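You operate a simulated robot arm through the tools that you are given. There is no shell and no other tool.

You run a simulated two-armed robot. Do the job below in one go: nothing can be reset, and whatever is moved stays where it is left.

JOB
Prime the pump until the vent glass is full, then start it.
Fine: priming and vent valves shut before the start; the pump stays running.

Only the result counts: the job must be done as asked and must still hold three seconds after the hand-in. Knocking over, shifting, dropping, spilling or breaking anything else fails it.

ROBOT AND FRAMES
Two 7-joint arms with three-finger grippers on one trunk that stands fixed in place. Base frame: the origin is at the foot of the trunk, x ahead of it, y to its left, z up. Units: cm, rad, N and s.
The left shoulder is at [6.2, 12.6, 123.5], the right one opposite. With the tool pointing down near the work surface each hand reaches from about 30 to 80 cm from the base axis, measured 20 degrees to its own side. Payload 2.94 kg a hand.
The tool frame of a hand sits at the grasp point between the pads (the TCP): z along the fingers, y along the line on which they close. The tips reach 3 cm beyond it. The gripper opens to 12.8 cm; its body begins 9.3 cm behind the TCP.
Orientation is that of the tool frame in the base frame, as a unit quaternion [w, x, y, z]. With the fingers straight down and closing along the base's y, the tool's x points along the base's -x, its y along +y and its z along -z.

CONTROLS
- The arms move only by the tool move_arm. It takes "left_series", "right_series" or both (then of equal length, played together; a hand with none holds still); each is a list of rows, each a list of 7 numbers: the shift along the tool's x, y, z in cm, then the turn, a rotation vector about the tool's x, y, z in rad, then the closure in counts, from 0 (fully open) to 255 (shut). In form: [[x, y, z, wx, wy, wz, claw], ...]. A call has 1 to 20 rows; each row shifts and turns the commanded pose from where the row before left it, along the tool's axes as they then stand. Each row takes 0.2 s and may step no farther than 5 cm and 0.15 rad from the row before; otherwise, or with a gripper value out of range, the whole call is refused. Where a pose cannot be reached the arm comes as near as it can. A force on the tool above 40 N (or 10 N above the force at the start of the call, whichever is more), or a blocked arm, ends the call early, and 0.2 s more pass. Each finger travels about 8.42 cm/s and halts on what it meets, pressing with about 30 N; the grip force reading is that of the motor and also rises with nothing between the fingers. The clock runs only during rows and for 0.2 s after the last one: add rows that do not move to give the fingers time. The reply holds the time, the measured pose of the TCP, the force on the tool along the base axes, the opening and the grip force, in the units named above and with some noise, with the torque about the TCP (base axes, N m) and any sound that the robot's microphone picked up.
- Cameras (640 x 400 px; columns grow to the right, rows downward): "scene" is now at [17.53, -5.09, 143.78]; the picture's right is [-0.54, -0.84, 0.00], its down [-0.25, 0.16, -0.95] and it looks along [0.80, -0.52, -0.30] (base axes); focal length 214 px, centre (320, 200). "left" rides on the left gripper at [6.9, 1.5, -12] in its tool frame; the picture's right is [-0.21, 0.98, 0.00], its down [-0.82, -0.18, -0.54] and it looks along [-0.53, -0.12, 0.84] (tool axes); focal length 251 px, centre (320, 200). "right" rides on the right gripper at [6.9, -1.5, -12] in its tool frame; the picture's right is [0.21, 0.98, 0.00], its down [-0.82, 0.18, -0.54] and it looks along [-0.53, 0.12, 0.84] (tool axes); focal length 251 px, centre (320, 200). There is no depth. A picture from a camera that has moved, and an enlarged one, comes with that camera's place and axes in the base frame and with its lens. The place of the scene camera against the robot may be out by one fixed shift of up to 1.2 cm in any direction.
- capture(camera): a new picture of that camera. The clock stands still meanwhile.
- raise_lower(by): moves the trunk up (or, below 0, down) by that many cm; the arms and the scene camera ride with it, the base frame stays. It gives what a move gives, with no picture.
- pan_tilt(pan, tilt): turns the head with the scene camera to pan (to the left, within 1.396 rad either way) and tilt (down, from -0.506 to 1.204), counted from straight ahead of the robot (the tilt from the chest, where the trunk bows). It gives what a move gives.
- inspect(camera, box): a new picture of the part [left, top, right, bottom] of that camera's present view, enlarged. The clock stands still meanwhile.
- sign_off(): hands the job in; it is judged then, once.

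Nothing tells you positions but the pictures and the camera data. Unless the task says otherwise, let go and move clear before handing in.

The tools are called after "Call:" by a JSON object that holds its "name" and its "arguments". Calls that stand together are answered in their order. move_arm: Moves the arms, as the interface text tells. Its arguments: {"type":"object","properties":{"left_series":{"type":"array"},"right_series":{"type":"array"}},"required":[]} The other tools are called the same way: raise_lower (by) moves the trunk up or down; pan_tilt (pan, tilt) turns the head that bears the scene camera; capture (camera) takes a picture; inspect (camera, box) takes an enlarged picture of a part of a camera's view; sign_off () hands the job in.

At the start:

```text
clock: 0.0
left_tool_pos: [48.63, -5.19, 146.27]
left_ee_rot: [0.0, -0.001, 1.0, -0.001]
left_force: [0.5, 0.3, 0.0]
left_ft_torque: [-0.01, 0.02, 0.01]
left_grip_width: 12.82
left_gripper_force: 0.0
right_tool_pos: [23.92, -33.62, 146.26]
right_ee_rot: [0.001, 0.0, 1.0, -0.001]
right_force: [0.5, -0.4, -0.7]
right_ft_torque: [0.0, -0.02, 0.0]
right_grip_width: 12.77
right_gripper_force: 0.1
trunk travel left (down, up): [-45.0, 9.7]
head pan, tilt (commanded): [-0.574, 0.304]
```

scene: 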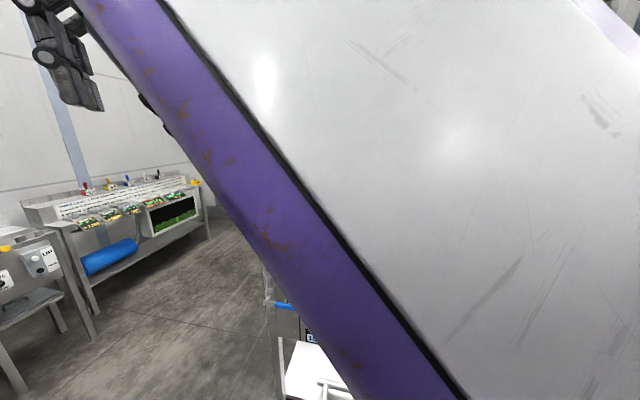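
right: 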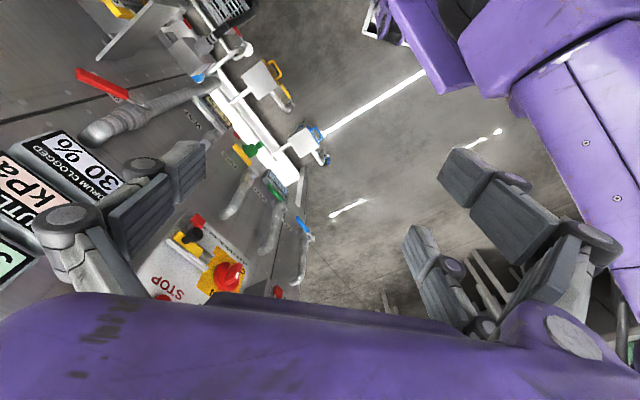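
left: 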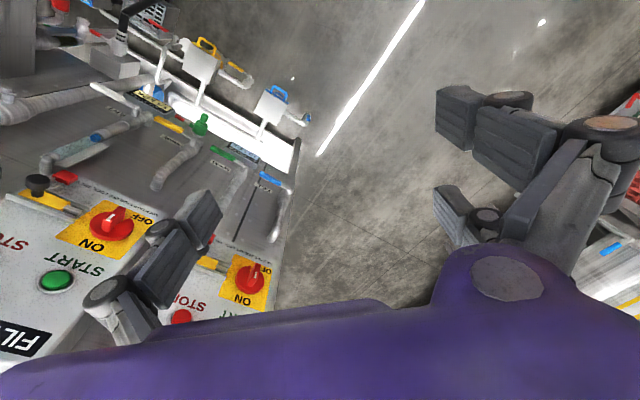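

The scene view is mostly blocked by the right arm, and the hand cameras show a panel with pipes, valves and start/stop boxes. I'll turn the head to look straight at the work area first.

Call:
{"name": "pan_tilt", "arguments": {"pan": 0.0, "tilt": 0.6}}

```text
clock: 1.0
left_tool_pos: [48.56, -5.16, 146.27]
left_ee_rot: [0.0, -0.001, 1.0, -0.002]
left_force: [0.4, -0.2, -0.2]
left_ft_torque: [0.02, 0.02, 0.02]
left_grip_width: 12.83
left_gripper_force: 0.1
right_tool_pos: [23.86, -33.6, 146.27]
right_ee_rot: [-0.001, -0.001, 1.0, -0.002]
right_force: [0.2, 0.9, 0.5]
right_ft_torque: [0.0, -0.02, 0.0]
right_grip_width: 12.81
right_gripper_force: 0.1
trunk travel left (down, up): [-45.0, 9.7]
head pan, tilt (commanded): [0.0, 0.6]
```

The head now faces ahead and down; I'll take pictures from all the cameras to find the pump station.

Call:
{"name": "capture", "arguments": {"camera": "scene"}}

Call:
{"name": "capture", "arguments": {"camera": "left"}}

Call:
{"name": "capture", "arguments": {"camera": "right"}}

```text
taken
camera scene: at [18.3, -2.87, 142.04], right [-0.31, -0.95, 0.0], down [-0.45, 0.15, -0.88], along [0.84, -0.28, -0.47], focal length 214 px, centre (320, 200)
```

scene: 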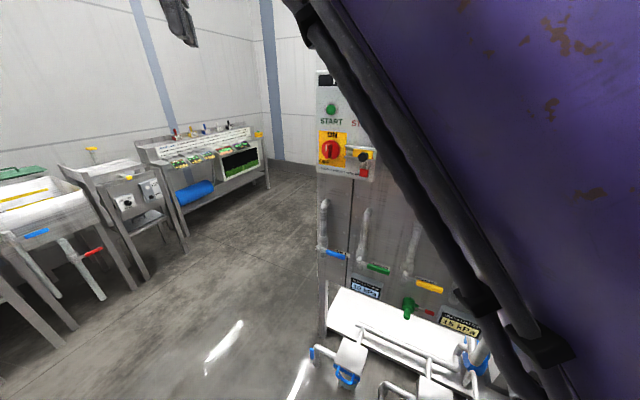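

```text
taken
camera left: at [41.5, -3.92, 158.28], right [0.21, 0.98, 0.0], down [0.82, -0.18, 0.54], along [0.53, -0.12, -0.84], focal length 251 px, centre (320, 200)
```

left: 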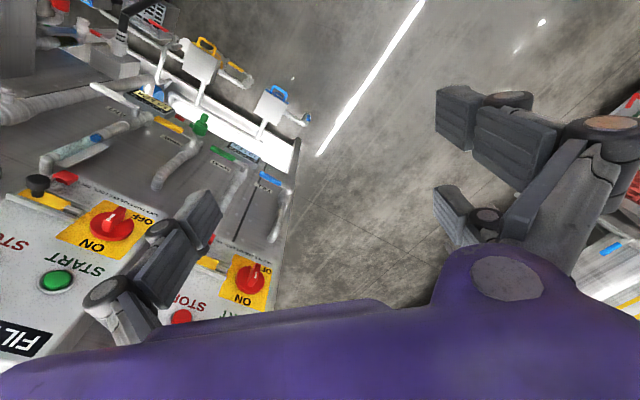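

```text
taken
camera right: at [17.04, -35.23, 158.21], right [-0.22, 0.98, 0.0], down [0.82, 0.18, 0.54], along [0.53, 0.11, -0.84], focal length 251 px, centre (320, 200)
```

right: 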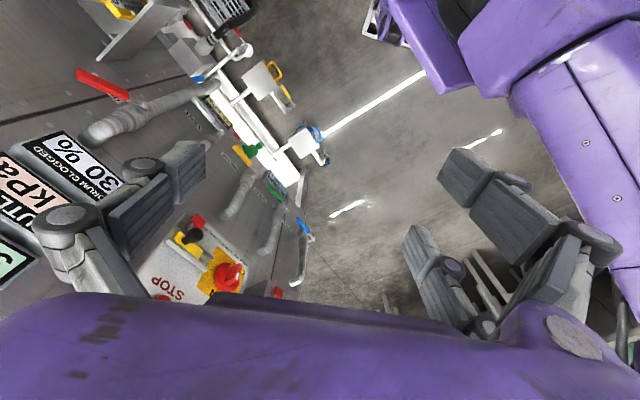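

The station stands ahead to the right, a tall cabinet with boxes, valve levers and a lower white bench, but the right arm hides most of it. I'll look from other head directions.

Call:
{"name": "pan_tilt", "arguments": {"pan": -0.3, "tilt": 1.0}}

Call:
{"name": "capture", "arguments": {"camera": "scene"}}

Call:
{"name": "pan_tilt", "arguments": {"pan": -1.2, "tilt": 0.5}}

Call:
{"name": "capture", "arguments": {"camera": "scene"}}

Call:
{"name": "pan_tilt", "arguments": {"pan": 0.5, "tilt": 0.5}}

Call:
{"name": "capture", "arguments": {"camera": "scene"}}

```text
clock: 1.9
left_tool_pos: [48.53, -5.19, 146.24]
left_ee_rot: [0.0, -0.001, 1.0, -0.001]
left_force: [-0.1, -0.2, 0.6]
left_ft_torque: [0.0, 0.01, -0.01]
left_grip_width: 12.8
left_gripper_force: 0.1
right_tool_pos: [23.89, -33.7, 146.25]
right_ee_rot: [0.001, -0.001, 1.0, -0.002]
right_force: [-0.2, -0.1, 0.4]
right_ft_torque: [-0.03, 0.0, 0.04]
right_grip_width: 12.82
right_gripper_force: 0.0
trunk travel left (down, up): [-45.0, 9.7]
head pan, tilt (commanded): [-0.3, 1.0]
```

```text
taken
camera scene: at [18.27, -2.9, 141.75], right [-0.32, -0.95, 0.0], down [-0.47, 0.16, -0.87], along [0.82, -0.28, -0.5], focal length 214 px, centre (320, 200)
```

scene: 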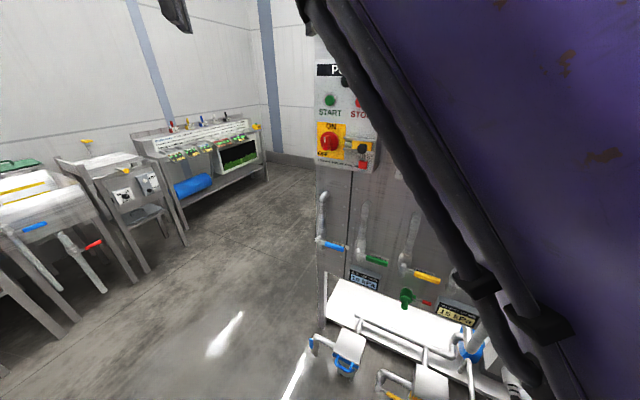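

```text
clock: 3.0
left_tool_pos: [48.53, -5.24, 146.13]
left_ee_rot: [0.0, -0.001, 1.0, -0.001]
left_force: [-0.3, -0.3, -0.5]
left_ft_torque: [-0.03, -0.03, -0.01]
left_grip_width: 12.8
left_gripper_force: 0.1
right_tool_pos: [23.96, -33.74, 146.13]
right_ee_rot: [0.0, 0.001, 1.0, 0.001]
right_force: [0.0, -1.0, -0.5]
right_ft_torque: [-0.02, -0.01, 0.0]
right_grip_width: 12.8
right_gripper_force: 0.0
trunk travel left (down, up): [-45.0, 9.7]
head pan, tilt (commanded): [-1.201, 0.499]
```

```text
taken
camera scene: at [14.36, -7.68, 141.58], right [-0.85, -0.52, 0.0], down [-0.27, 0.44, -0.86], along [0.45, -0.73, -0.52], focal length 214 px, centre (320, 200)
```

scene: 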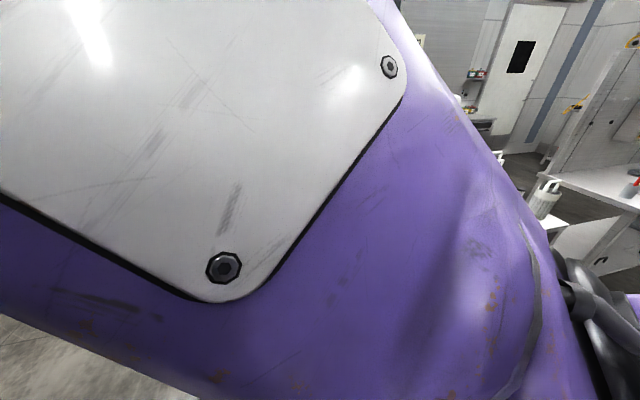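

```text
clock: 4.8
left_tool_pos: [48.51, -5.19, 146.18]
left_ee_rot: [0.001, -0.001, 1.0, -0.001]
left_force: [0.3, -0.2, 0.8]
left_ft_torque: [0.0, -0.01, 0.02]
left_grip_width: 12.79
left_gripper_force: 0.0
right_tool_pos: [23.98, -33.74, 146.06]
right_ee_rot: [0.0, 0.0, 1.0, -0.002]
right_force: [-0.1, 0.0, -0.2]
right_ft_torque: [-0.03, 0.03, -0.02]
right_grip_width: 12.77
right_gripper_force: 0.0
trunk travel left (down, up): [-45.0, 9.7]
head pan, tilt (commanded): [0.499, 0.499]
```

```text
taken
camera scene: at [18.34, -2.86, 142.01], right [-0.31, -0.95, 0.0], down [-0.45, 0.15, -0.88], along [0.84, -0.27, -0.47], focal length 214 px, centre (320, 200)
```

scene: 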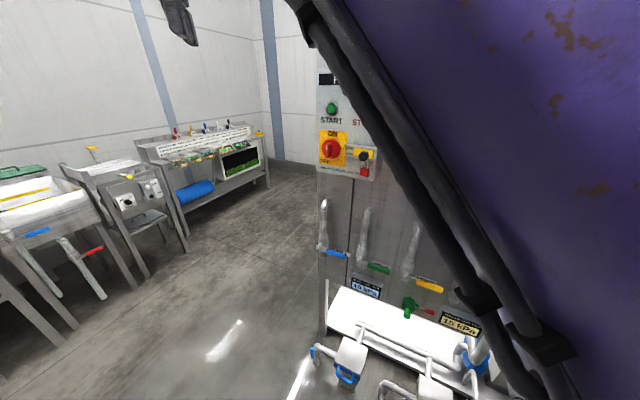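

The cabinet's face looks turned towards me at about -33°, with one ON/OFF knob near (74, -24, 127) and another near (59, -42, 127). The right arm blocks the view, so I'll draw the right hand back and out to the right.

Call:
{"name": "move_arm", "arguments": {"right_series": [[2, -3, 0, 0, 0, 0, 0], [2, -3, 0, 0, 0, 0, 0], [2, -3, 0, 0, 0, 0, 0], [2, -3, 0, 0, 0, 0, 0], [2, -3, 0, 0, 0, 0, 0], [2, -3, 0, 0, 0, 0, 0]]}}

Call:
{"name": "pan_tilt", "arguments": {"pan": -0.574, "tilt": 0.5}}

Call:
{"name": "capture", "arguments": {"camera": "scene"}}

Call:
{"name": "capture", "arguments": {"camera": "right"}}

```text
clock: 6.2
left_tool_pos: [48.46, -5.37, 146.2]
left_ee_rot: [0.0, -0.001, 1.0, 0.001]
left_force: [-0.4, 0.0, 0.0]
left_ft_torque: [0.05, 0.01, 0.01]
left_grip_width: 12.8
left_gripper_force: 0.0
right_tool_pos: [11.75, -52.13, 146.28]
right_ee_rot: [0.001, -0.001, 1.0, -0.002]
right_force: [-0.8, 0.1, 0.4]
right_ft_torque: [0.02, -0.01, 0.02]
right_grip_width: 12.79
right_gripper_force: 0.1
trunk travel left (down, up): [-45.0, 9.7]
head pan, tilt (commanded): [0.499, 0.499]
```

```text
clock: 7.5
left_tool_pos: [48.64, -5.15, 146.2]
left_ee_rot: [0.0, -0.001, 1.0, 0.0]
left_force: [0.4, -0.2, -1.0]
left_ft_torque: [-0.05, 0.0, 0.0]
left_grip_width: 12.82
left_gripper_force: 0.1
right_tool_pos: [11.93, -51.68, 146.36]
right_ee_rot: [0.0, -0.001, 1.0, -0.001]
right_force: [-0.3, 0.3, 0.4]
right_ft_torque: [-0.03, 0.01, 0.02]
right_grip_width: 12.8
right_gripper_force: 0.1
trunk travel left (down, up): [-45.0, 9.7]
head pan, tilt (commanded): [-0.574, 0.499]
```

```text
taken
camera scene: at [17.36, -4.93, 141.96], right [-0.54, -0.84, 0.0], down [-0.4, 0.26, -0.88], along [0.74, -0.48, -0.48], focal length 214 px, centre (320, 200)
```

scene: 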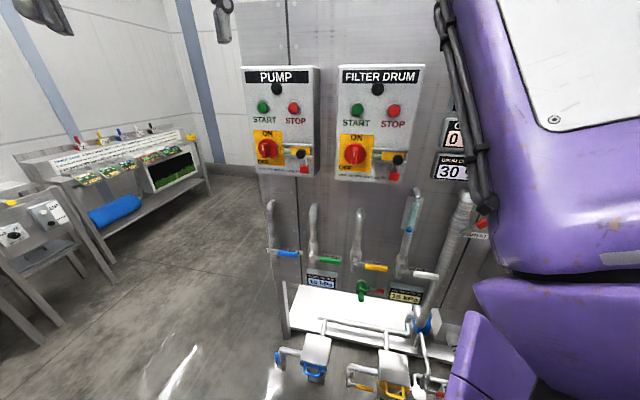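

```text
taken
camera right: at [4.99, -53.3, 158.29], right [-0.22, 0.98, 0.0], down [0.82, 0.18, 0.54], along [0.53, 0.11, -0.84], focal length 251 px, centre (320, 200)
```

right: 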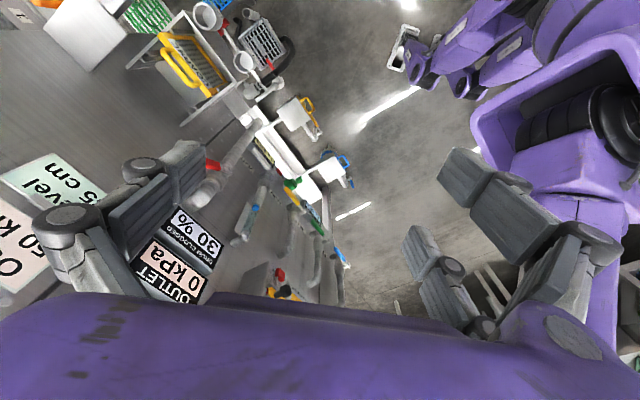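

Now I can see a PUMP box and a FILTER DRUM box side by side, and below them coloured valve levers and a low bench with more fittings. I'll enlarge these parts to read labels.

Call:
{"name": "inspect", "arguments": {"camera": "scene", "box": [230, 50, 490, 200]}}

Call:
{"name": "inspect", "arguments": {"camera": "scene", "box": [250, 180, 500, 330]}}

Call:
{"name": "inspect", "arguments": {"camera": "scene", "box": [250, 260, 470, 400]}}

Call:
{"name": "inspect", "arguments": {"camera": "right", "box": [0, 0, 400, 300]}}

```text
2.46 times, centred on (360, 125) of scene
camera zoom: at [17.36, -4.93, 141.96], right [-0.54, -0.84, 0.0], down [-0.4, 0.26, -0.88], along [0.74, -0.48, -0.48], focal length 528 px, centre (222, 385)
```

zoom: 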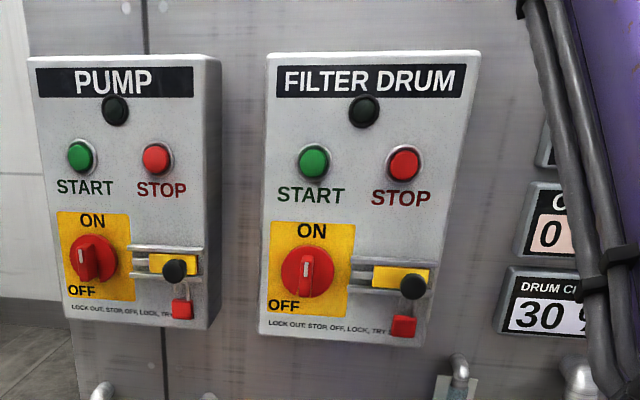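

```text
2.56 times, centred on (375, 255) of scene
camera zoom: at [17.36, -4.93, 141.96], right [-0.54, -0.84, 0.0], down [-0.4, 0.26, -0.88], along [0.74, -0.48, -0.48], focal length 549 px, centre (179, 59)
```

zoom: 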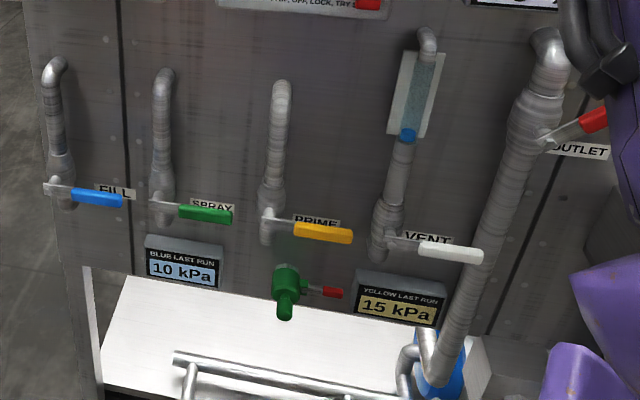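

```text
2.86 times, centred on (360, 330) of scene
camera zoom: at [17.36, -4.93, 141.96], right [-0.54, -0.84, 0.0], down [-0.4, 0.26, -0.88], along [0.74, -0.48, -0.48], focal length 613 px, centre (206, -171)
```

zoom: 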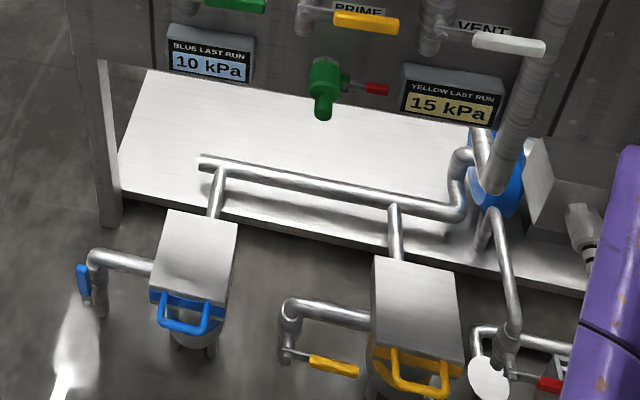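

```text
1.33 times, centred on (200, 150) of right
camera zoom: at [4.99, -53.3, 158.29], right [-0.22, 0.98, 0.0], down [0.82, 0.18, 0.54], along [0.53, 0.11, -0.84], focal length 335 px, centre (480, 267)
```

zoom: 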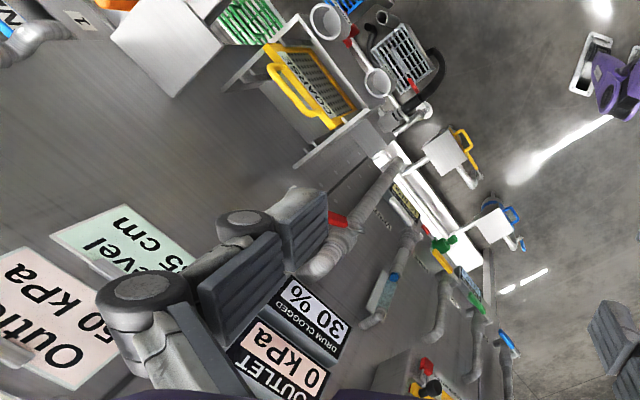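

I can read the levers FILL, SPRAY, PRIME, VENT and OUTLET, with a sight glass on the vent pipe, plus last-run gauges and two suction strainers (blue, yellow). There are also placards to the right that the right-hand camera partly sees; I'll enlarge those and look at the pump box from the left hand.

Call:
{"name": "inspect", "arguments": {"camera": "right", "box": [0, 120, 240, 320]}}

Call:
{"name": "inspect", "arguments": {"camera": "right", "box": [120, 0, 360, 150]}}

Call:
{"name": "inspect", "arguments": {"camera": "scene", "box": [235, 60, 325, 185]}}

Call:
{"name": "inspect", "arguments": {"camera": "scene", "box": [370, 180, 470, 300]}}

```text
2.00 times, centred on (120, 220) of right
camera zoom: at [4.99, -53.3, 158.29], right [-0.22, 0.98, 0.0], down [0.82, 0.18, 0.54], along [0.53, 0.11, -0.84], focal length 503 px, centre (720, 160)
```

zoom: 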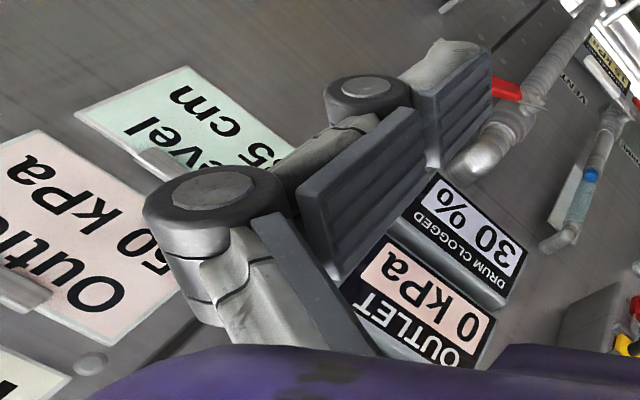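

```text
2.67 times, centred on (240, 75) of right
camera zoom: at [4.99, -53.3, 158.29], right [-0.22, 0.98, 0.0], down [0.82, 0.18, 0.54], along [0.53, 0.11, -0.84], focal length 670 px, centre (533, 533)
```

zoom: 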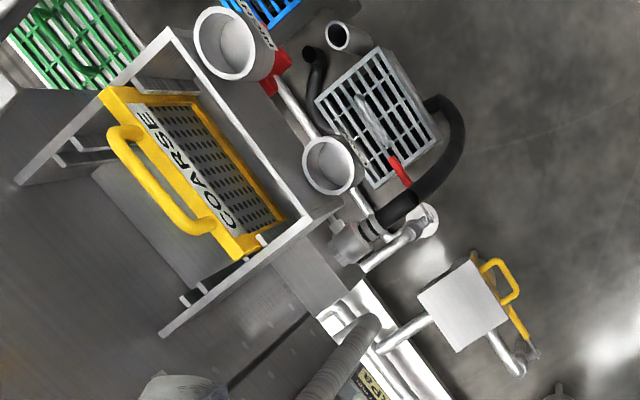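

```text
3.20 times, centred on (280, 122) of scene
camera zoom: at [17.36, -4.93, 141.96], right [-0.54, -0.84, 0.0], down [-0.4, 0.26, -0.88], along [0.74, -0.48, -0.48], focal length 686 px, centre (448, 448)
```

zoom: 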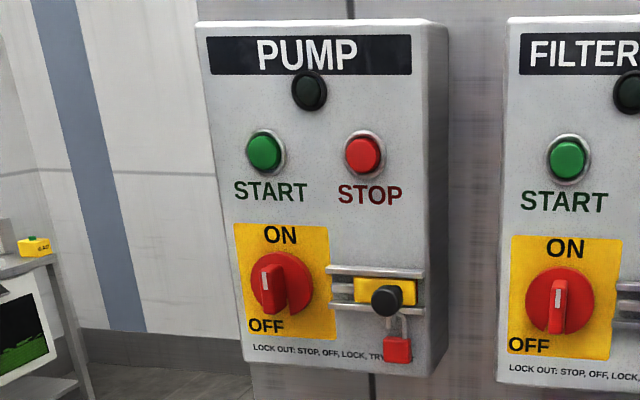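

```text
3.33 times, centred on (420, 240) of scene
camera zoom: at [17.36, -4.93, 141.96], right [-0.54, -0.84, 0.0], down [-0.4, 0.26, -0.88], along [0.74, -0.48, -0.48], focal length 715 px, centre (-13, 67)
```

zoom: 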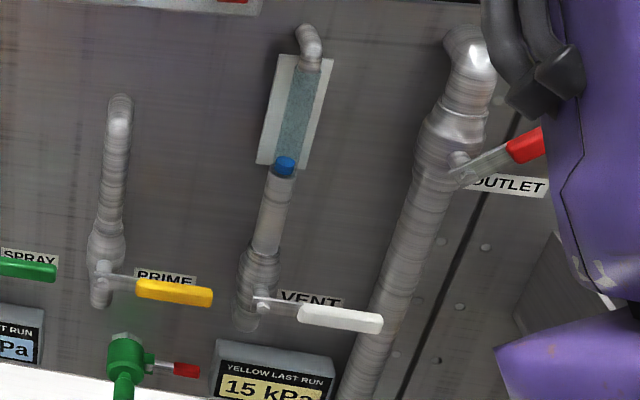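

The pump's isolator knob looks ON, and the vent glass appears empty with a blue float at its bottom. I'll turn and pitch the right hand so its camera can read the placards on the right.

Call:
{"name": "move_arm", "arguments": {"right_series": [[0, 0, 0, 0, 0, 0.144, 0], [0, 0, 0, 0, 0, 0.144, 0], [0, 0, 0, 0, 0, 0.144, 0], [0, 0, 0, 0, 0, 0.142, 0], [0, 0, 0, 0, -0.15, 0, 0], [0, 0, 0, 0, -0.15, 0, 0], [0, 0, 0, 0, -0.15, 0, 0], [0, 0, 0, 0, 0, 0, 0]]}}

Call:
{"name": "capture", "arguments": {"camera": "right"}}

Call:
{"name": "capture", "arguments": {"camera": "scene"}}

```text
clock: 9.3
left_tool_pos: [48.55, -5.26, 146.15]
left_ee_rot: [0.001, -0.001, 1.0, 0.0]
left_force: [0.1, 0.5, -0.3]
left_ft_torque: [-0.03, 0.01, 0.04]
left_grip_width: 12.77
left_gripper_force: 0.0
right_tool_pos: [12.01, -51.86, 146.35]
right_ee_rot: [0.216, 0.274, 0.935, -0.065]
right_force: [0.1, 0.1, 0.0]
right_ft_torque: [-0.01, 0.02, 0.0]
right_grip_width: 12.79
right_gripper_force: 0.1
trunk travel left (down, up): [-45.0, 9.7]
head pan, tilt (commanded): [-0.574, 0.499]
```

```text
taken
camera right: at [1.55, -46.85, 154.04], right [0.37, 0.93, -0.1], down [0.52, -0.12, 0.85], along [0.77, -0.36, -0.53], focal length 251 px, centre (320, 200)
```

right: 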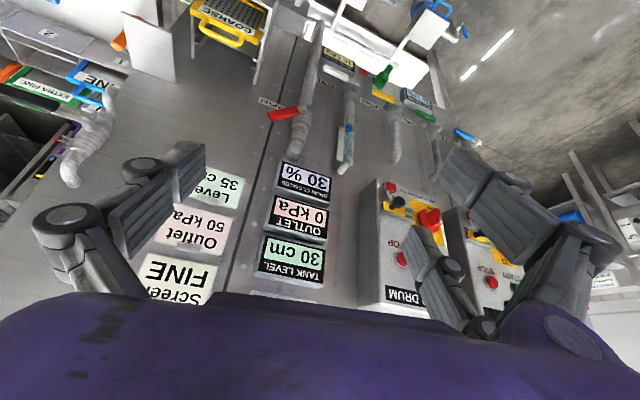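

```text
taken
camera scene: at [17.35, -4.98, 141.96], right [-0.54, -0.84, 0.0], down [-0.4, 0.26, -0.88], along [0.74, -0.48, -0.48], focal length 214 px, centre (320, 200)
```

scene: 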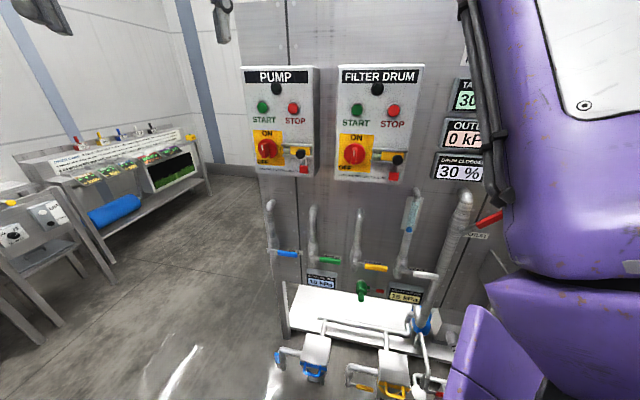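

The three gauges read TANK LEVEL 30 cm, OUTLET 0 kPa and DRUM CLOGGED 30 %, with a settings card (screen FINE, outlet 50 kPa, level 35 cm) beside them. I'll enlarge these to check for anything relevant to priming.

Call:
{"name": "inspect", "arguments": {"camera": "right", "box": [230, 30, 500, 200]}}

Call:
{"name": "inspect", "arguments": {"camera": "right", "box": [0, 0, 280, 180]}}

Call:
{"name": "inspect", "arguments": {"camera": "right", "box": [130, 130, 370, 310]}}

Call:
{"name": "capture", "arguments": {"camera": "left"}}

```text
2.35 times, centred on (365, 115) of right
camera zoom: at [1.55, -46.85, 154.04], right [0.37, 0.93, -0.1], down [0.52, -0.12, 0.85], along [0.77, -0.36, -0.53], focal length 592 px, centre (214, 400)
```

zoom: 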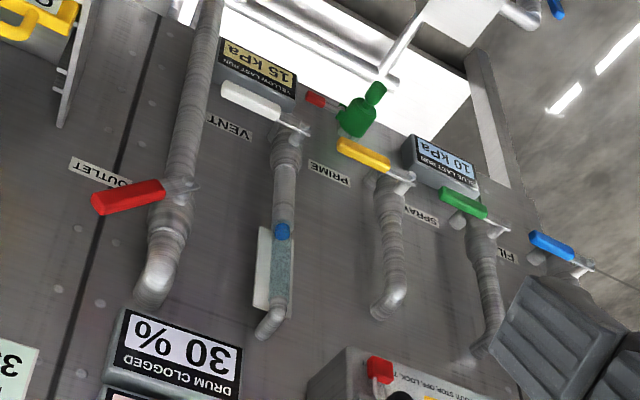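

```text
2.22 times, centred on (140, 90) of right
camera zoom: at [1.55, -46.85, 154.04], right [0.37, 0.93, -0.1], down [0.52, -0.12, 0.85], along [0.77, -0.36, -0.53], focal length 559 px, centre (720, 444)
```

zoom: 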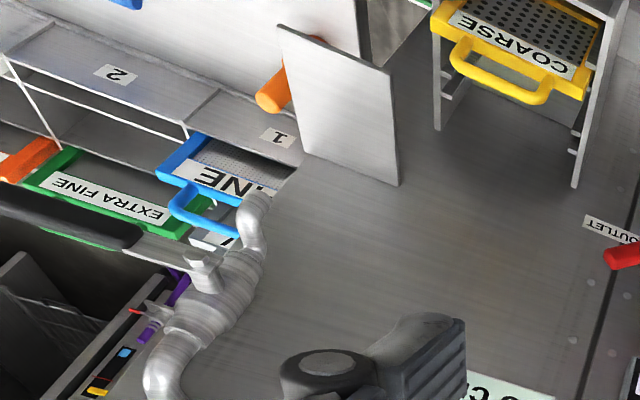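

```text
2.22 times, centred on (250, 220) of right
camera zoom: at [1.55, -46.85, 154.04], right [0.37, 0.93, -0.1], down [0.52, -0.12, 0.85], along [0.77, -0.36, -0.53], focal length 559 px, centre (476, 156)
```

zoom: 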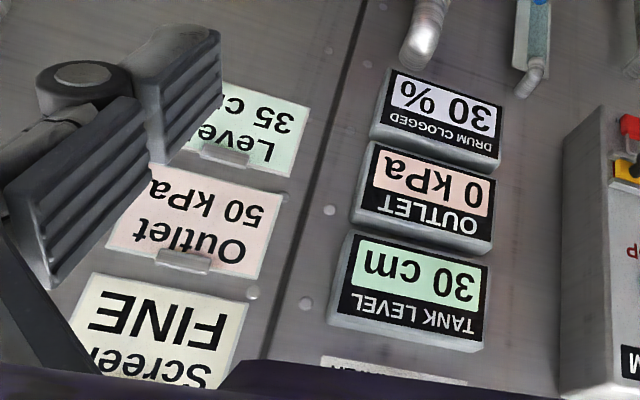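

```text
taken
camera left: at [41.58, -3.93, 158.26], right [0.21, 0.98, 0.0], down [0.82, -0.18, 0.54], along [0.53, -0.12, -0.84], focal length 251 px, centre (320, 200)
```

left: 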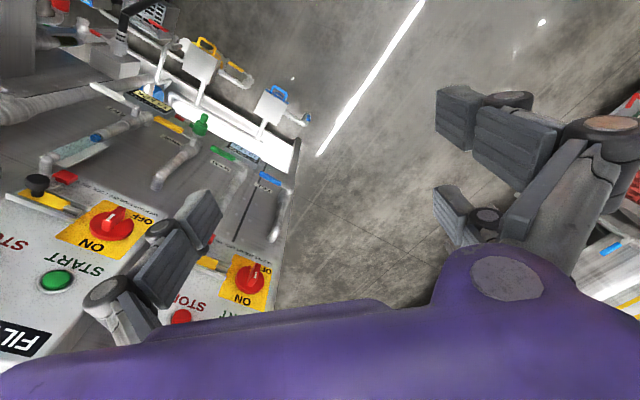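

All wall levers stand crosswise to their pipes, so they look shut. I'll enlarge the suction strainers to see which suction line is open.

Call:
{"name": "inspect", "arguments": {"camera": "left", "box": [80, 0, 340, 160]}}

Call:
{"name": "inspect", "arguments": {"camera": "scene", "box": [260, 310, 460, 400]}}

Call:
{"name": "inspect", "arguments": {"camera": "left", "box": [0, 80, 300, 280]}}

```text
2.46 times, centred on (210, 80) of left
camera zoom: at [41.58, -3.93, 158.26], right [0.21, 0.98, 0.0], down [0.82, -0.18, 0.54], along [0.53, -0.12, -0.84], focal length 619 px, centre (591, 495)
```

zoom: 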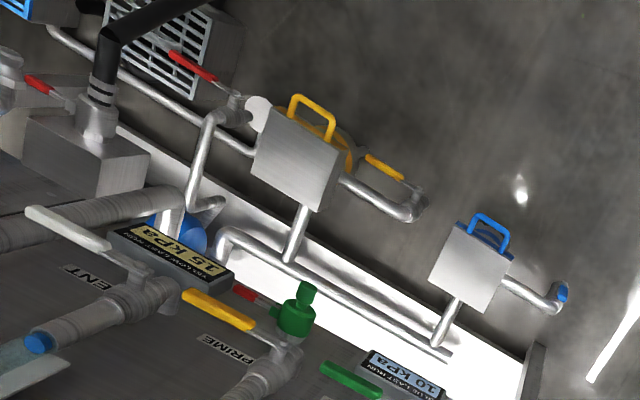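

```text
3.20 times, centred on (360, 355) of scene
camera zoom: at [17.35, -4.98, 141.96], right [-0.54, -0.84, 0.0], down [-0.4, 0.26, -0.88], along [0.74, -0.48, -0.48], focal length 686 px, centre (192, -296)
```

zoom: 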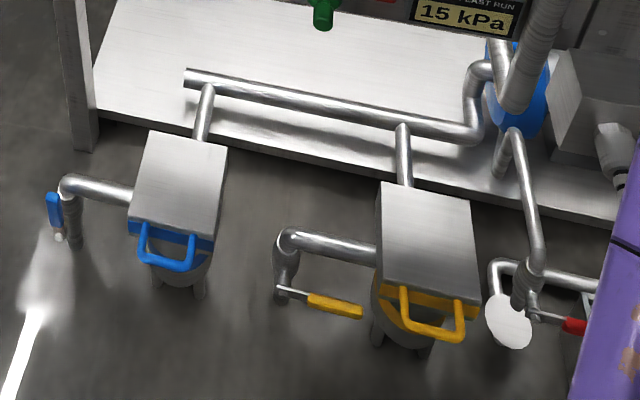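

```text
2.00 times, centred on (150, 180) of left
camera zoom: at [41.58, -3.93, 158.26], right [0.21, 0.98, 0.0], down [0.82, -0.18, 0.54], along [0.53, -0.12, -0.84], focal length 503 px, centre (660, 240)
```

zoom: 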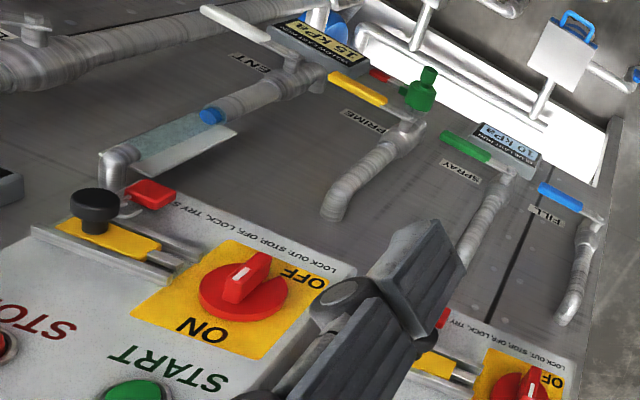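

I place the PRIME lever tip at about 74 cm out along the cabinet's facing direction and 82 high, and the VENT tip at about 70 out and 83 high, both shut (crosswise); the open blue suction valve has its lever up, so these probably open upward. I'll bring the right hand down in front of them, well short of the cabinet, and turn it level.

Call:
{"name": "move_arm", "arguments": {"right_series": [[0.43, 1.417, 3.49, 0, 0, 0, 0], [0.43, 1.417, 3.49, 0, 0, 0, 0], [0.43, 1.417, 3.49, 0, 0, 0, 0], [0.43, 1.417, 3.49, 0, 0, 0, 0], [0.43, 1.417, 3.49, 0, 0, 0, 0], [0.43, 1.417, 3.49, 0, 0, 0, 0]]}}

Call:
{"name": "capture", "arguments": {"camera": "scene"}}

Call:
{"name": "capture", "arguments": {"camera": "right"}}

```text
clock: 10.7
left_tool_pos: [48.69, -5.21, 146.07]
left_ee_rot: [-0.001, -0.001, 1.0, -0.001]
left_force: [0.2, -0.1, 0.0]
left_ft_torque: [0.0, 0.03, 0.01]
left_grip_width: 12.79
left_gripper_force: 0.0
right_tool_pos: [22.65, -48.27, 126.2]
right_ee_rot: [0.215, 0.274, 0.935, -0.065]
right_force: [0.1, -0.8, -0.1]
right_ft_torque: [-0.01, 0.03, -0.04]
right_grip_width: 12.79
right_gripper_force: 0.0
trunk travel left (down, up): [-45.0, 9.7]
head pan, tilt (commanded): [-0.574, 0.499]
```

```text
taken
camera scene: at [17.45, -4.99, 141.94], right [-0.54, -0.84, 0.0], down [-0.4, 0.26, -0.88], along [0.74, -0.48, -0.48], focal length 214 px, centre (320, 200)
```

scene: 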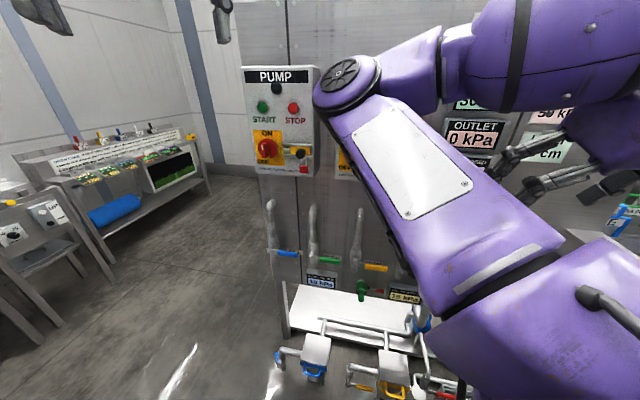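

```text
taken
camera right: at [12.17, -43.51, 133.89], right [0.37, 0.93, -0.1], down [0.52, -0.12, 0.84], along [0.77, -0.36, -0.53], focal length 251 px, centre (320, 200)
```

right: 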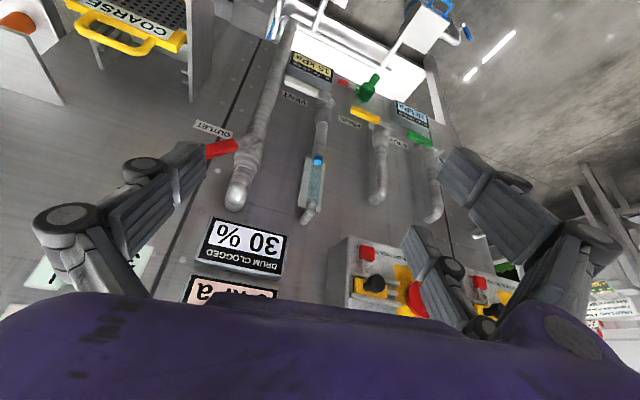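

The right elbow swings inward and forward at about shoulder height, coming near the left hand. I'll check the left camera for clearance before going on.

Call:
{"name": "capture", "arguments": {"camera": "left"}}

```text
taken
camera left: at [41.7, -3.94, 158.22], right [0.21, 0.98, 0.0], down [0.82, -0.18, 0.54], along [0.53, -0.12, -0.84], focal length 251 px, centre (320, 200)
```

left: 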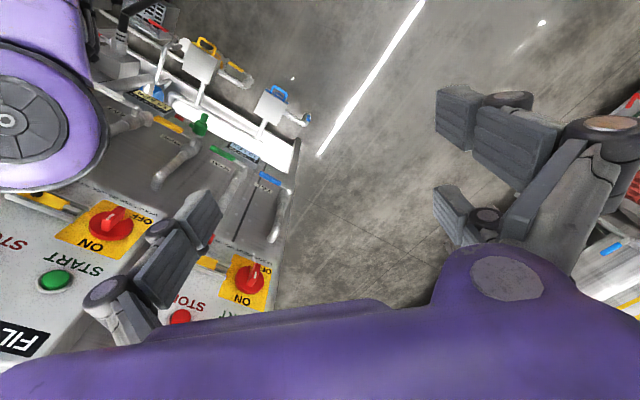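

The right elbow is only some 15–20 cm from the left hand. I'll shift the left hand about 13 cm further left, then continue lowering the right hand.

Call:
{"name": "move_arm", "arguments": {"left_series": [[-1.2, 2.7, 0, 0, 0, 0, 0], [-1.2, 2.7, 0, 0, 0, 0, 0], [-1.2, 2.7, 0, 0, 0, 0, 0], [-1.2, 2.7, 0, 0, 0, 0, 0], [-1.2, 2.7, 0, 0, 0, 0, 0], [0, 0, 0, 0, 0, 0, 0]]}}

Call:
{"name": "move_arm", "arguments": {"right_series": [[0.43, 1.417, 3.49, 0, 0, 0, 0], [0.43, 1.417, 3.49, 0, 0, 0, 0], [0.43, 1.417, 3.49, 0, 0, 0, 0], [0.43, 1.417, 3.49, 0, 0, 0, 0], [0.43, 1.417, 3.49, 0, 0, 0, 0], [0.43, 1.417, 3.49, 0, 0, 0, 0], [0, 0, 0, 0, 0, 0, 0]]}}

Call:
{"name": "capture", "arguments": {"camera": "scene"}}

Call:
{"name": "capture", "arguments": {"camera": "left"}}

Call:
{"name": "capture", "arguments": {"camera": "right"}}

```text
clock: 12.1
left_tool_pos: [54.75, 8.06, 146.3]
left_ee_rot: [0.0, -0.001, 1.0, -0.001]
left_force: [0.4, 0.2, 0.2]
left_ft_torque: [0.04, 0.0, -0.01]
left_grip_width: 12.79
left_gripper_force: 0.1
right_tool_pos: [22.47, -48.44, 126.1]
right_ee_rot: [0.215, 0.275, 0.935, -0.064]
right_force: [-0.5, 0.2, -0.2]
right_ft_torque: [0.01, -0.01, 0.03]
right_grip_width: 12.8
right_gripper_force: 0.1
trunk travel left (down, up): [-45.0, 9.7]
head pan, tilt (commanded): [-0.574, 0.499]
```

```text
clock: 13.7
left_tool_pos: [54.71, 8.1, 146.21]
left_ee_rot: [0.0, 0.0, 1.0, -0.001]
left_force: [0.2, 0.3, -0.3]
left_ft_torque: [0.02, 0.0, 0.0]
left_grip_width: 12.79
left_gripper_force: 0.0
right_tool_pos: [26.96, -46.59, 118.4]
right_ee_rot: [0.215, 0.274, 0.935, -0.065]
right_force: [-1.1, -0.1, -0.5]
right_ft_torque: [0.0, 0.01, -0.03]
right_grip_width: 12.82
right_gripper_force: 0.0
right hand out of reach, approached as far as the arm can: row 3, 4, 5, 6
trunk travel left (down, up): [-45.0, 9.7]
head pan, tilt (commanded): [-0.574, 0.499]
```

```text
taken
camera scene: at [17.32, -4.97, 141.96], right [-0.54, -0.84, 0.0], down [-0.4, 0.26, -0.88], along [0.74, -0.48, -0.48], focal length 214 px, centre (320, 200)
```

scene: 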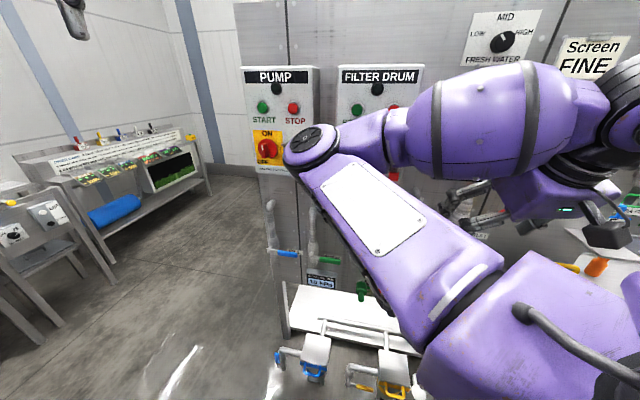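

```text
taken
camera left: at [47.65, 9.47, 158.3], right [0.21, 0.98, 0.0], down [0.82, -0.18, 0.54], along [0.53, -0.12, -0.84], focal length 251 px, centre (320, 200)
```

left: 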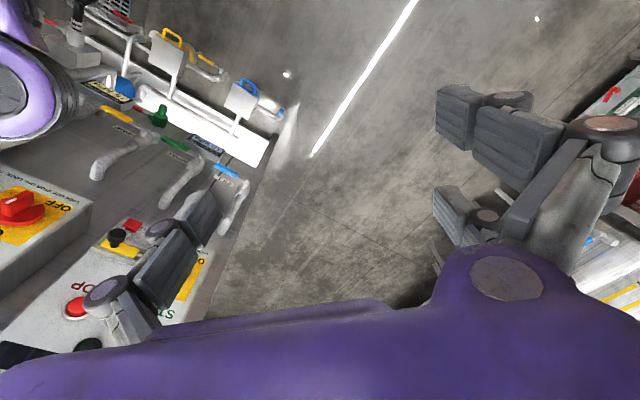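

```text
taken
camera right: at [16.52, -41.8, 126.08], right [0.37, 0.93, -0.1], down [0.52, -0.12, 0.84], along [0.77, -0.36, -0.53], focal length 251 px, centre (320, 200)
```

right: 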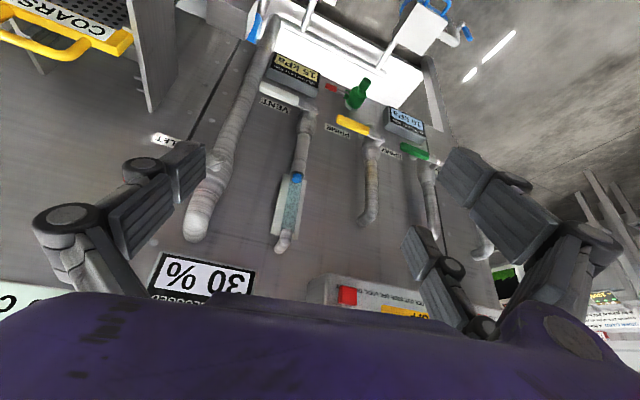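

The right arm reached a limit on the way down, with its elbow up and inward. I'll try levelling the hand here, in clear space, to see whether that frees it.

Call:
{"name": "move_arm", "arguments": {"right_series": [[0, 0, 0, 0, -0.14, 0, 0], [0, 0, 0, 0, -0.14, 0, 0], [0, 0, 0, 0, -0.14, 0, 0], [0, 0, 0, 0, -0.14, 0, 0], [0, 0, 0, 0, 0, 0, 0]]}}

Call:
{"name": "capture", "arguments": {"camera": "scene"}}

```text
clock: 14.9
left_tool_pos: [54.79, 8.42, 146.14]
left_ee_rot: [-0.001, -0.001, 1.0, -0.001]
left_force: [1.0, 0.9, 0.7]
left_ft_torque: [-0.04, 0.02, 0.01]
left_grip_width: 12.79
left_gripper_force: 0.0
right_tool_pos: [26.15, -54.88, 125.22]
right_ee_rot: [0.465, 0.245, 0.84, -0.138]
right_force: [1.0, 0.6, 0.2]
right_ft_torque: [-0.02, 0.03, -0.05]
right_grip_width: 12.79
right_gripper_force: 0.1
right hand out of reach, approached as far as the arm can: row 1, 2, 3, 4
trunk travel left (down, up): [-45.0, 9.7]
head pan, tilt (commanded): [-0.574, 0.499]
```

```text
taken
camera scene: at [17.43, -4.81, 141.95], right [-0.54, -0.84, 0.0], down [-0.4, 0.26, -0.88], along [0.74, -0.48, -0.48], focal length 214 px, centre (320, 200)
```

scene: 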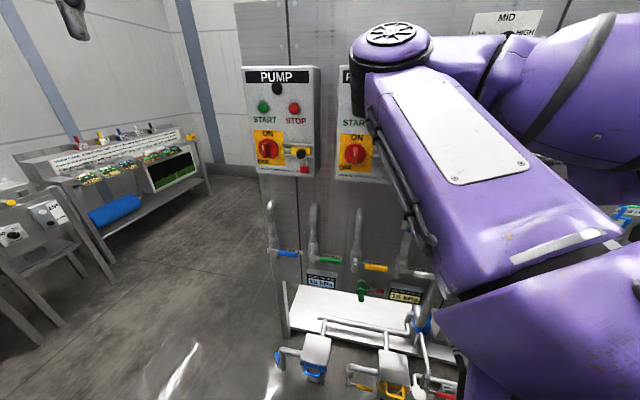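

The hand holds its tilt but the arm is cramped at this height, so I'll bring the levers to shoulder level by lowering the trunk instead; nothing stands below the hands within 60 cm. I'll lower by 20 cm first and look.

Call:
{"name": "raise_lower", "arguments": {"by": -20}}

Call:
{"name": "capture", "arguments": {"camera": "scene"}}

Call:
{"name": "capture", "arguments": {"camera": "right"}}

Call:
{"name": "capture", "arguments": {"camera": "left"}}

```text
clock: 17.1
left_tool_pos: [59.6, 8.23, 120.4]
left_ee_rot: [-0.068, -0.001, 0.998, -0.002]
left_force: [0.1, 1.4, -0.1]
left_ft_torque: [-0.02, 0.01, 0.0]
left_grip_width: 12.77
left_gripper_force: 0.0
right_tool_pos: [26.0, -54.94, 105.15]
right_ee_rot: [0.465, 0.246, 0.839, -0.137]
right_force: [0.4, 0.7, 0.4]
right_ft_torque: [0.01, 0.03, 0.0]
right_grip_width: 12.8
right_gripper_force: 0.1
trunk travel left (down, up): [-25.0, 29.7]
head pan, tilt (commanded): [-0.574, 0.499]
```

```text
taken
camera scene: at [23.15, -4.96, 121.41], right [-0.54, -0.84, 0.0], down [-0.4, 0.26, -0.88], along [0.74, -0.48, -0.48], focal length 214 px, centre (320, 200)
```

scene: 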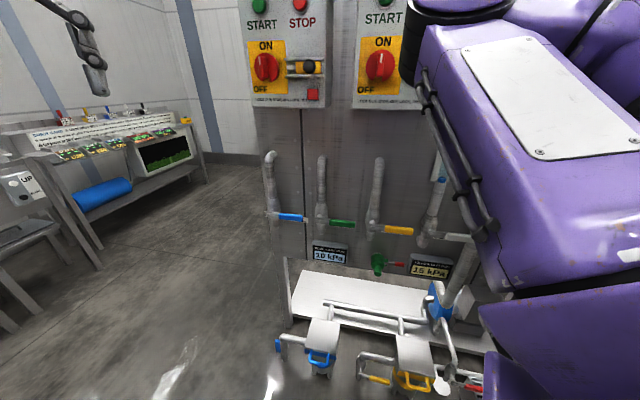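

```text
taken
camera right: at [13.58, -48.75, 105.66], right [0.43, 0.88, -0.18], down [0.08, 0.17, 0.98], along [0.9, -0.44, 0.0], focal length 251 px, centre (320, 200)
```

right: 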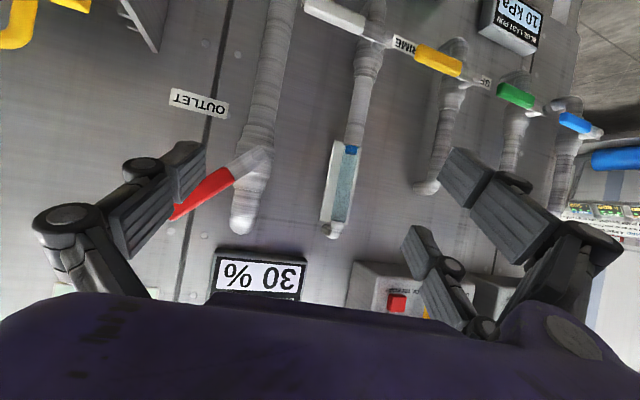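

```text
taken
camera left: at [54.31, 9.6, 133.15], right [0.21, 0.98, -0.03], down [0.89, -0.18, 0.43], along [0.41, -0.12, -0.9], focal length 251 px, centre (320, 200)
```

left: 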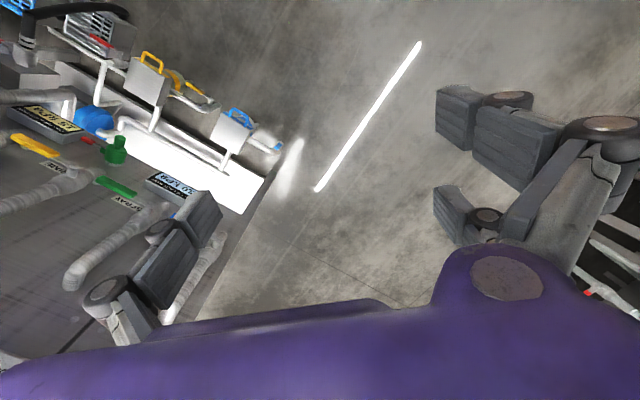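

The lowering worked and the right hand now faces the wall level with the vent glass; the VENT, PRIME, SPRAY and FILL levers are all in its view. I'll lower another 18 cm to bring the hand near lever height.

Call:
{"name": "raise_lower", "arguments": {"by": -18}}

Call:
{"name": "pan_tilt", "arguments": {"pan": -0.574, "tilt": 0.3}}

Call:
{"name": "capture", "arguments": {"camera": "scene"}}

Call:
{"name": "capture", "arguments": {"camera": "right"}}

Call:
{"name": "capture", "arguments": {"camera": "left"}}

```text
clock: 19.1
left_tool_pos: [66.76, 8.22, 92.81]
left_ee_rot: [-0.146, -0.001, 0.989, -0.001]
left_force: [0.0, 0.3, 0.9]
left_ft_torque: [0.03, -0.01, 0.01]
left_grip_width: 12.81
left_gripper_force: 0.1
right_tool_pos: [28.14, -54.89, 85.92]
right_ee_rot: [0.441, 0.243, 0.852, -0.145]
right_force: [-0.6, 0.2, -0.8]
right_ft_torque: [-0.01, 0.01, -0.04]
right_grip_width: 12.8
right_gripper_force: 0.2
trunk travel left (down, up): [-7.0, 47.7]
head pan, tilt (commanded): [-0.574, 0.499]
```

```text
clock: 19.8
left_tool_pos: [66.69, 8.23, 92.81]
left_ee_rot: [-0.144, 0.0, 0.99, -0.001]
left_force: [0.4, -0.7, -0.5]
left_ft_torque: [-0.01, 0.02, -0.01]
left_grip_width: 12.82
left_gripper_force: 0.2
right_tool_pos: [28.2, -54.93, 85.85]
right_ee_rot: [0.442, 0.243, 0.851, -0.144]
right_force: [0.9, -0.2, 0.9]
right_ft_torque: [0.02, 0.0, 0.0]
right_grip_width: 12.79
right_gripper_force: 0.1
trunk travel left (down, up): [-7.0, 47.7]
head pan, tilt (commanded): [-0.574, 0.3]
```

```text
taken
camera scene: at [30.15, -5.09, 102.86], right [-0.54, -0.84, 0.0], down [-0.25, 0.16, -0.96], along [0.8, -0.52, -0.3], focal length 214 px, centre (320, 200)
```

scene: 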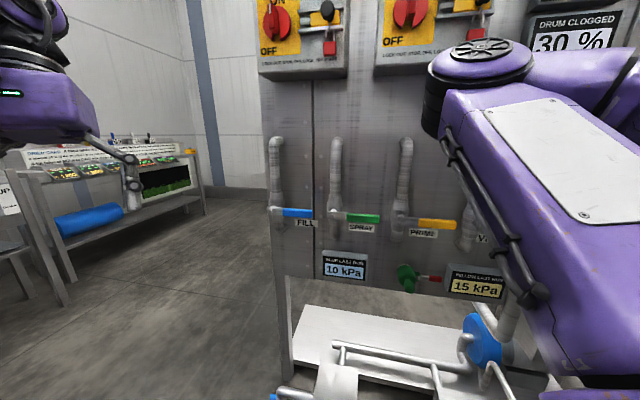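

```text
taken
camera right: at [15.81, -48.74, 87.13], right [0.42, 0.88, -0.21], down [0.13, 0.17, 0.98], along [0.9, -0.44, -0.05], focal length 251 px, centre (320, 200)
```

right: 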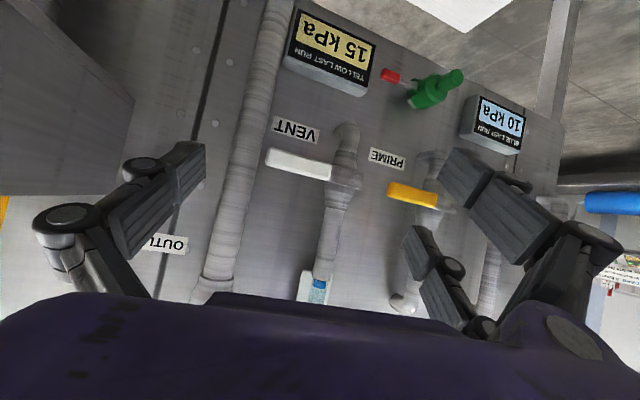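

```text
taken
camera left: at [63.49, 9.61, 106.32], right [0.2, 0.98, -0.06], down [0.94, -0.18, 0.28], along [0.26, -0.12, -0.96], focal length 251 px, centre (320, 200)
```

left: 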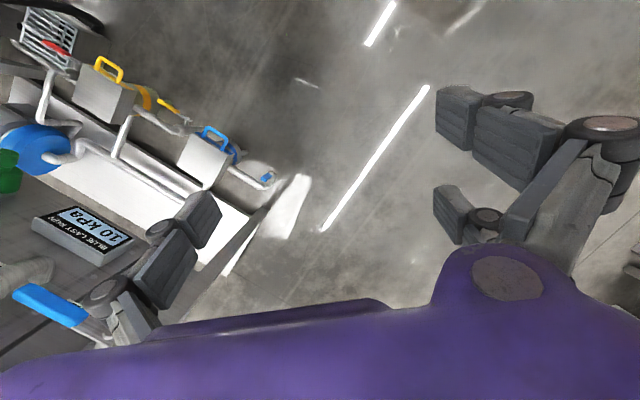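

The levers are now at shoulder height: PRIME grip runs from about r=11 to 19.5 (right of the station axis) at z 82 and f 74; VENT tip is at r=35.6, z 83, f 70. I'll close the right fingers into a pusher, level the hand further and move it to a staging spot below and short of the PRIME lever.

Call:
{"name": "move_arm", "arguments": {"right_series": [[0, 0, 0, 0, -0.143, 0, 255], [0, 0, 0, 0, -0.143, 0, 255], [0, 0, 0, 0, -0.143, 0, 255], [0, 0, 0, 0, 0, 0, 255]]}}

Call:
{"name": "capture", "arguments": {"camera": "right"}}

Call:
{"name": "capture", "arguments": {"camera": "scene"}}

```text
clock: 20.8
left_tool_pos: [66.74, 8.14, 92.7]
left_ee_rot: [-0.145, -0.001, 0.989, 0.0]
left_force: [-0.8, 0.1, -1.0]
left_ft_torque: [0.0, -0.01, -0.02]
left_grip_width: 12.84
left_gripper_force: 0.0
right_tool_pos: [37.81, -60.44, 85.41]
right_ee_rot: [0.61, 0.209, 0.739, -0.195]
right_force: [-0.5, 0.1, -0.3]
right_ft_torque: [0.02, -0.02, 0.01]
right_grip_width: 0.0
right_gripper_force: 3.4
right hand out of reach, approached as far as the arm can: row 1, 2, 3
trunk travel left (down, up): [-7.0, 47.7]
head pan, tilt (commanded): [-0.574, 0.3]
```

```text
taken
camera right: at [26.05, -54.8, 80.8], right [0.5, 0.83, -0.24], down [-0.21, 0.39, 0.9], along [0.84, -0.4, 0.36], focal length 251 px, centre (320, 200)
```

right: 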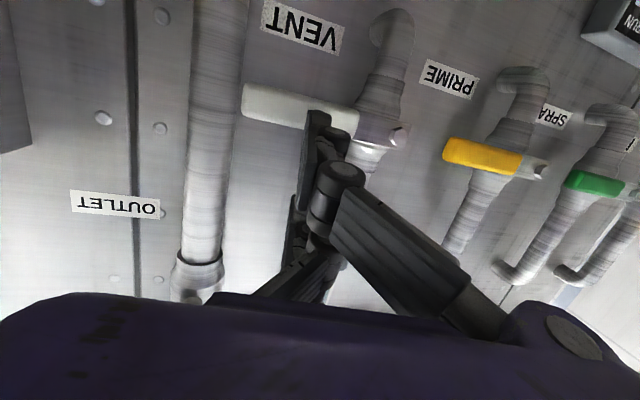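

```text
taken
camera scene: at [30.15, -5.08, 102.87], right [-0.54, -0.84, 0.0], down [-0.25, 0.16, -0.96], along [0.8, -0.52, -0.3], focal length 214 px, centre (320, 200)
```

scene: 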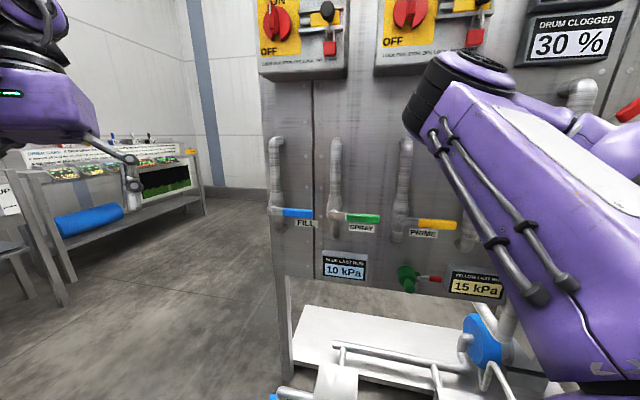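

The hand came out farther forward than I intended, with its tips about 2 cm short of the VENT lever, so I'll move carefully. First a small downward test move to see how the commanded pose behaves.

Call:
{"name": "move_arm", "arguments": {"right_series": [[1.5, 0, 0, 0, 0, 0, 255], [1.5, 0, 0, 0, 0, 0, 255]]}}

```text
clock: 21.4
left_tool_pos: [66.73, 8.3, 92.83]
left_ee_rot: [-0.146, -0.001, 0.989, -0.001]
left_force: [0.7, 0.0, 0.9]
left_ft_torque: [-0.01, 0.0, 0.03]
left_grip_width: 12.81
left_gripper_force: 0.0
right_tool_pos: [37.99, -60.68, 82.47]
right_ee_rot: [0.61, 0.208, 0.739, -0.194]
right_force: [-0.3, -0.1, 0.9]
right_ft_torque: [-0.03, 0.03, 0.0]
right_grip_width: 0.0
right_gripper_force: 3.2
right hand out of reach, approached as far as the arm can: row 1
trunk travel left (down, up): [-7.0, 47.7]
head pan, tilt (commanded): [-0.574, 0.3]
```

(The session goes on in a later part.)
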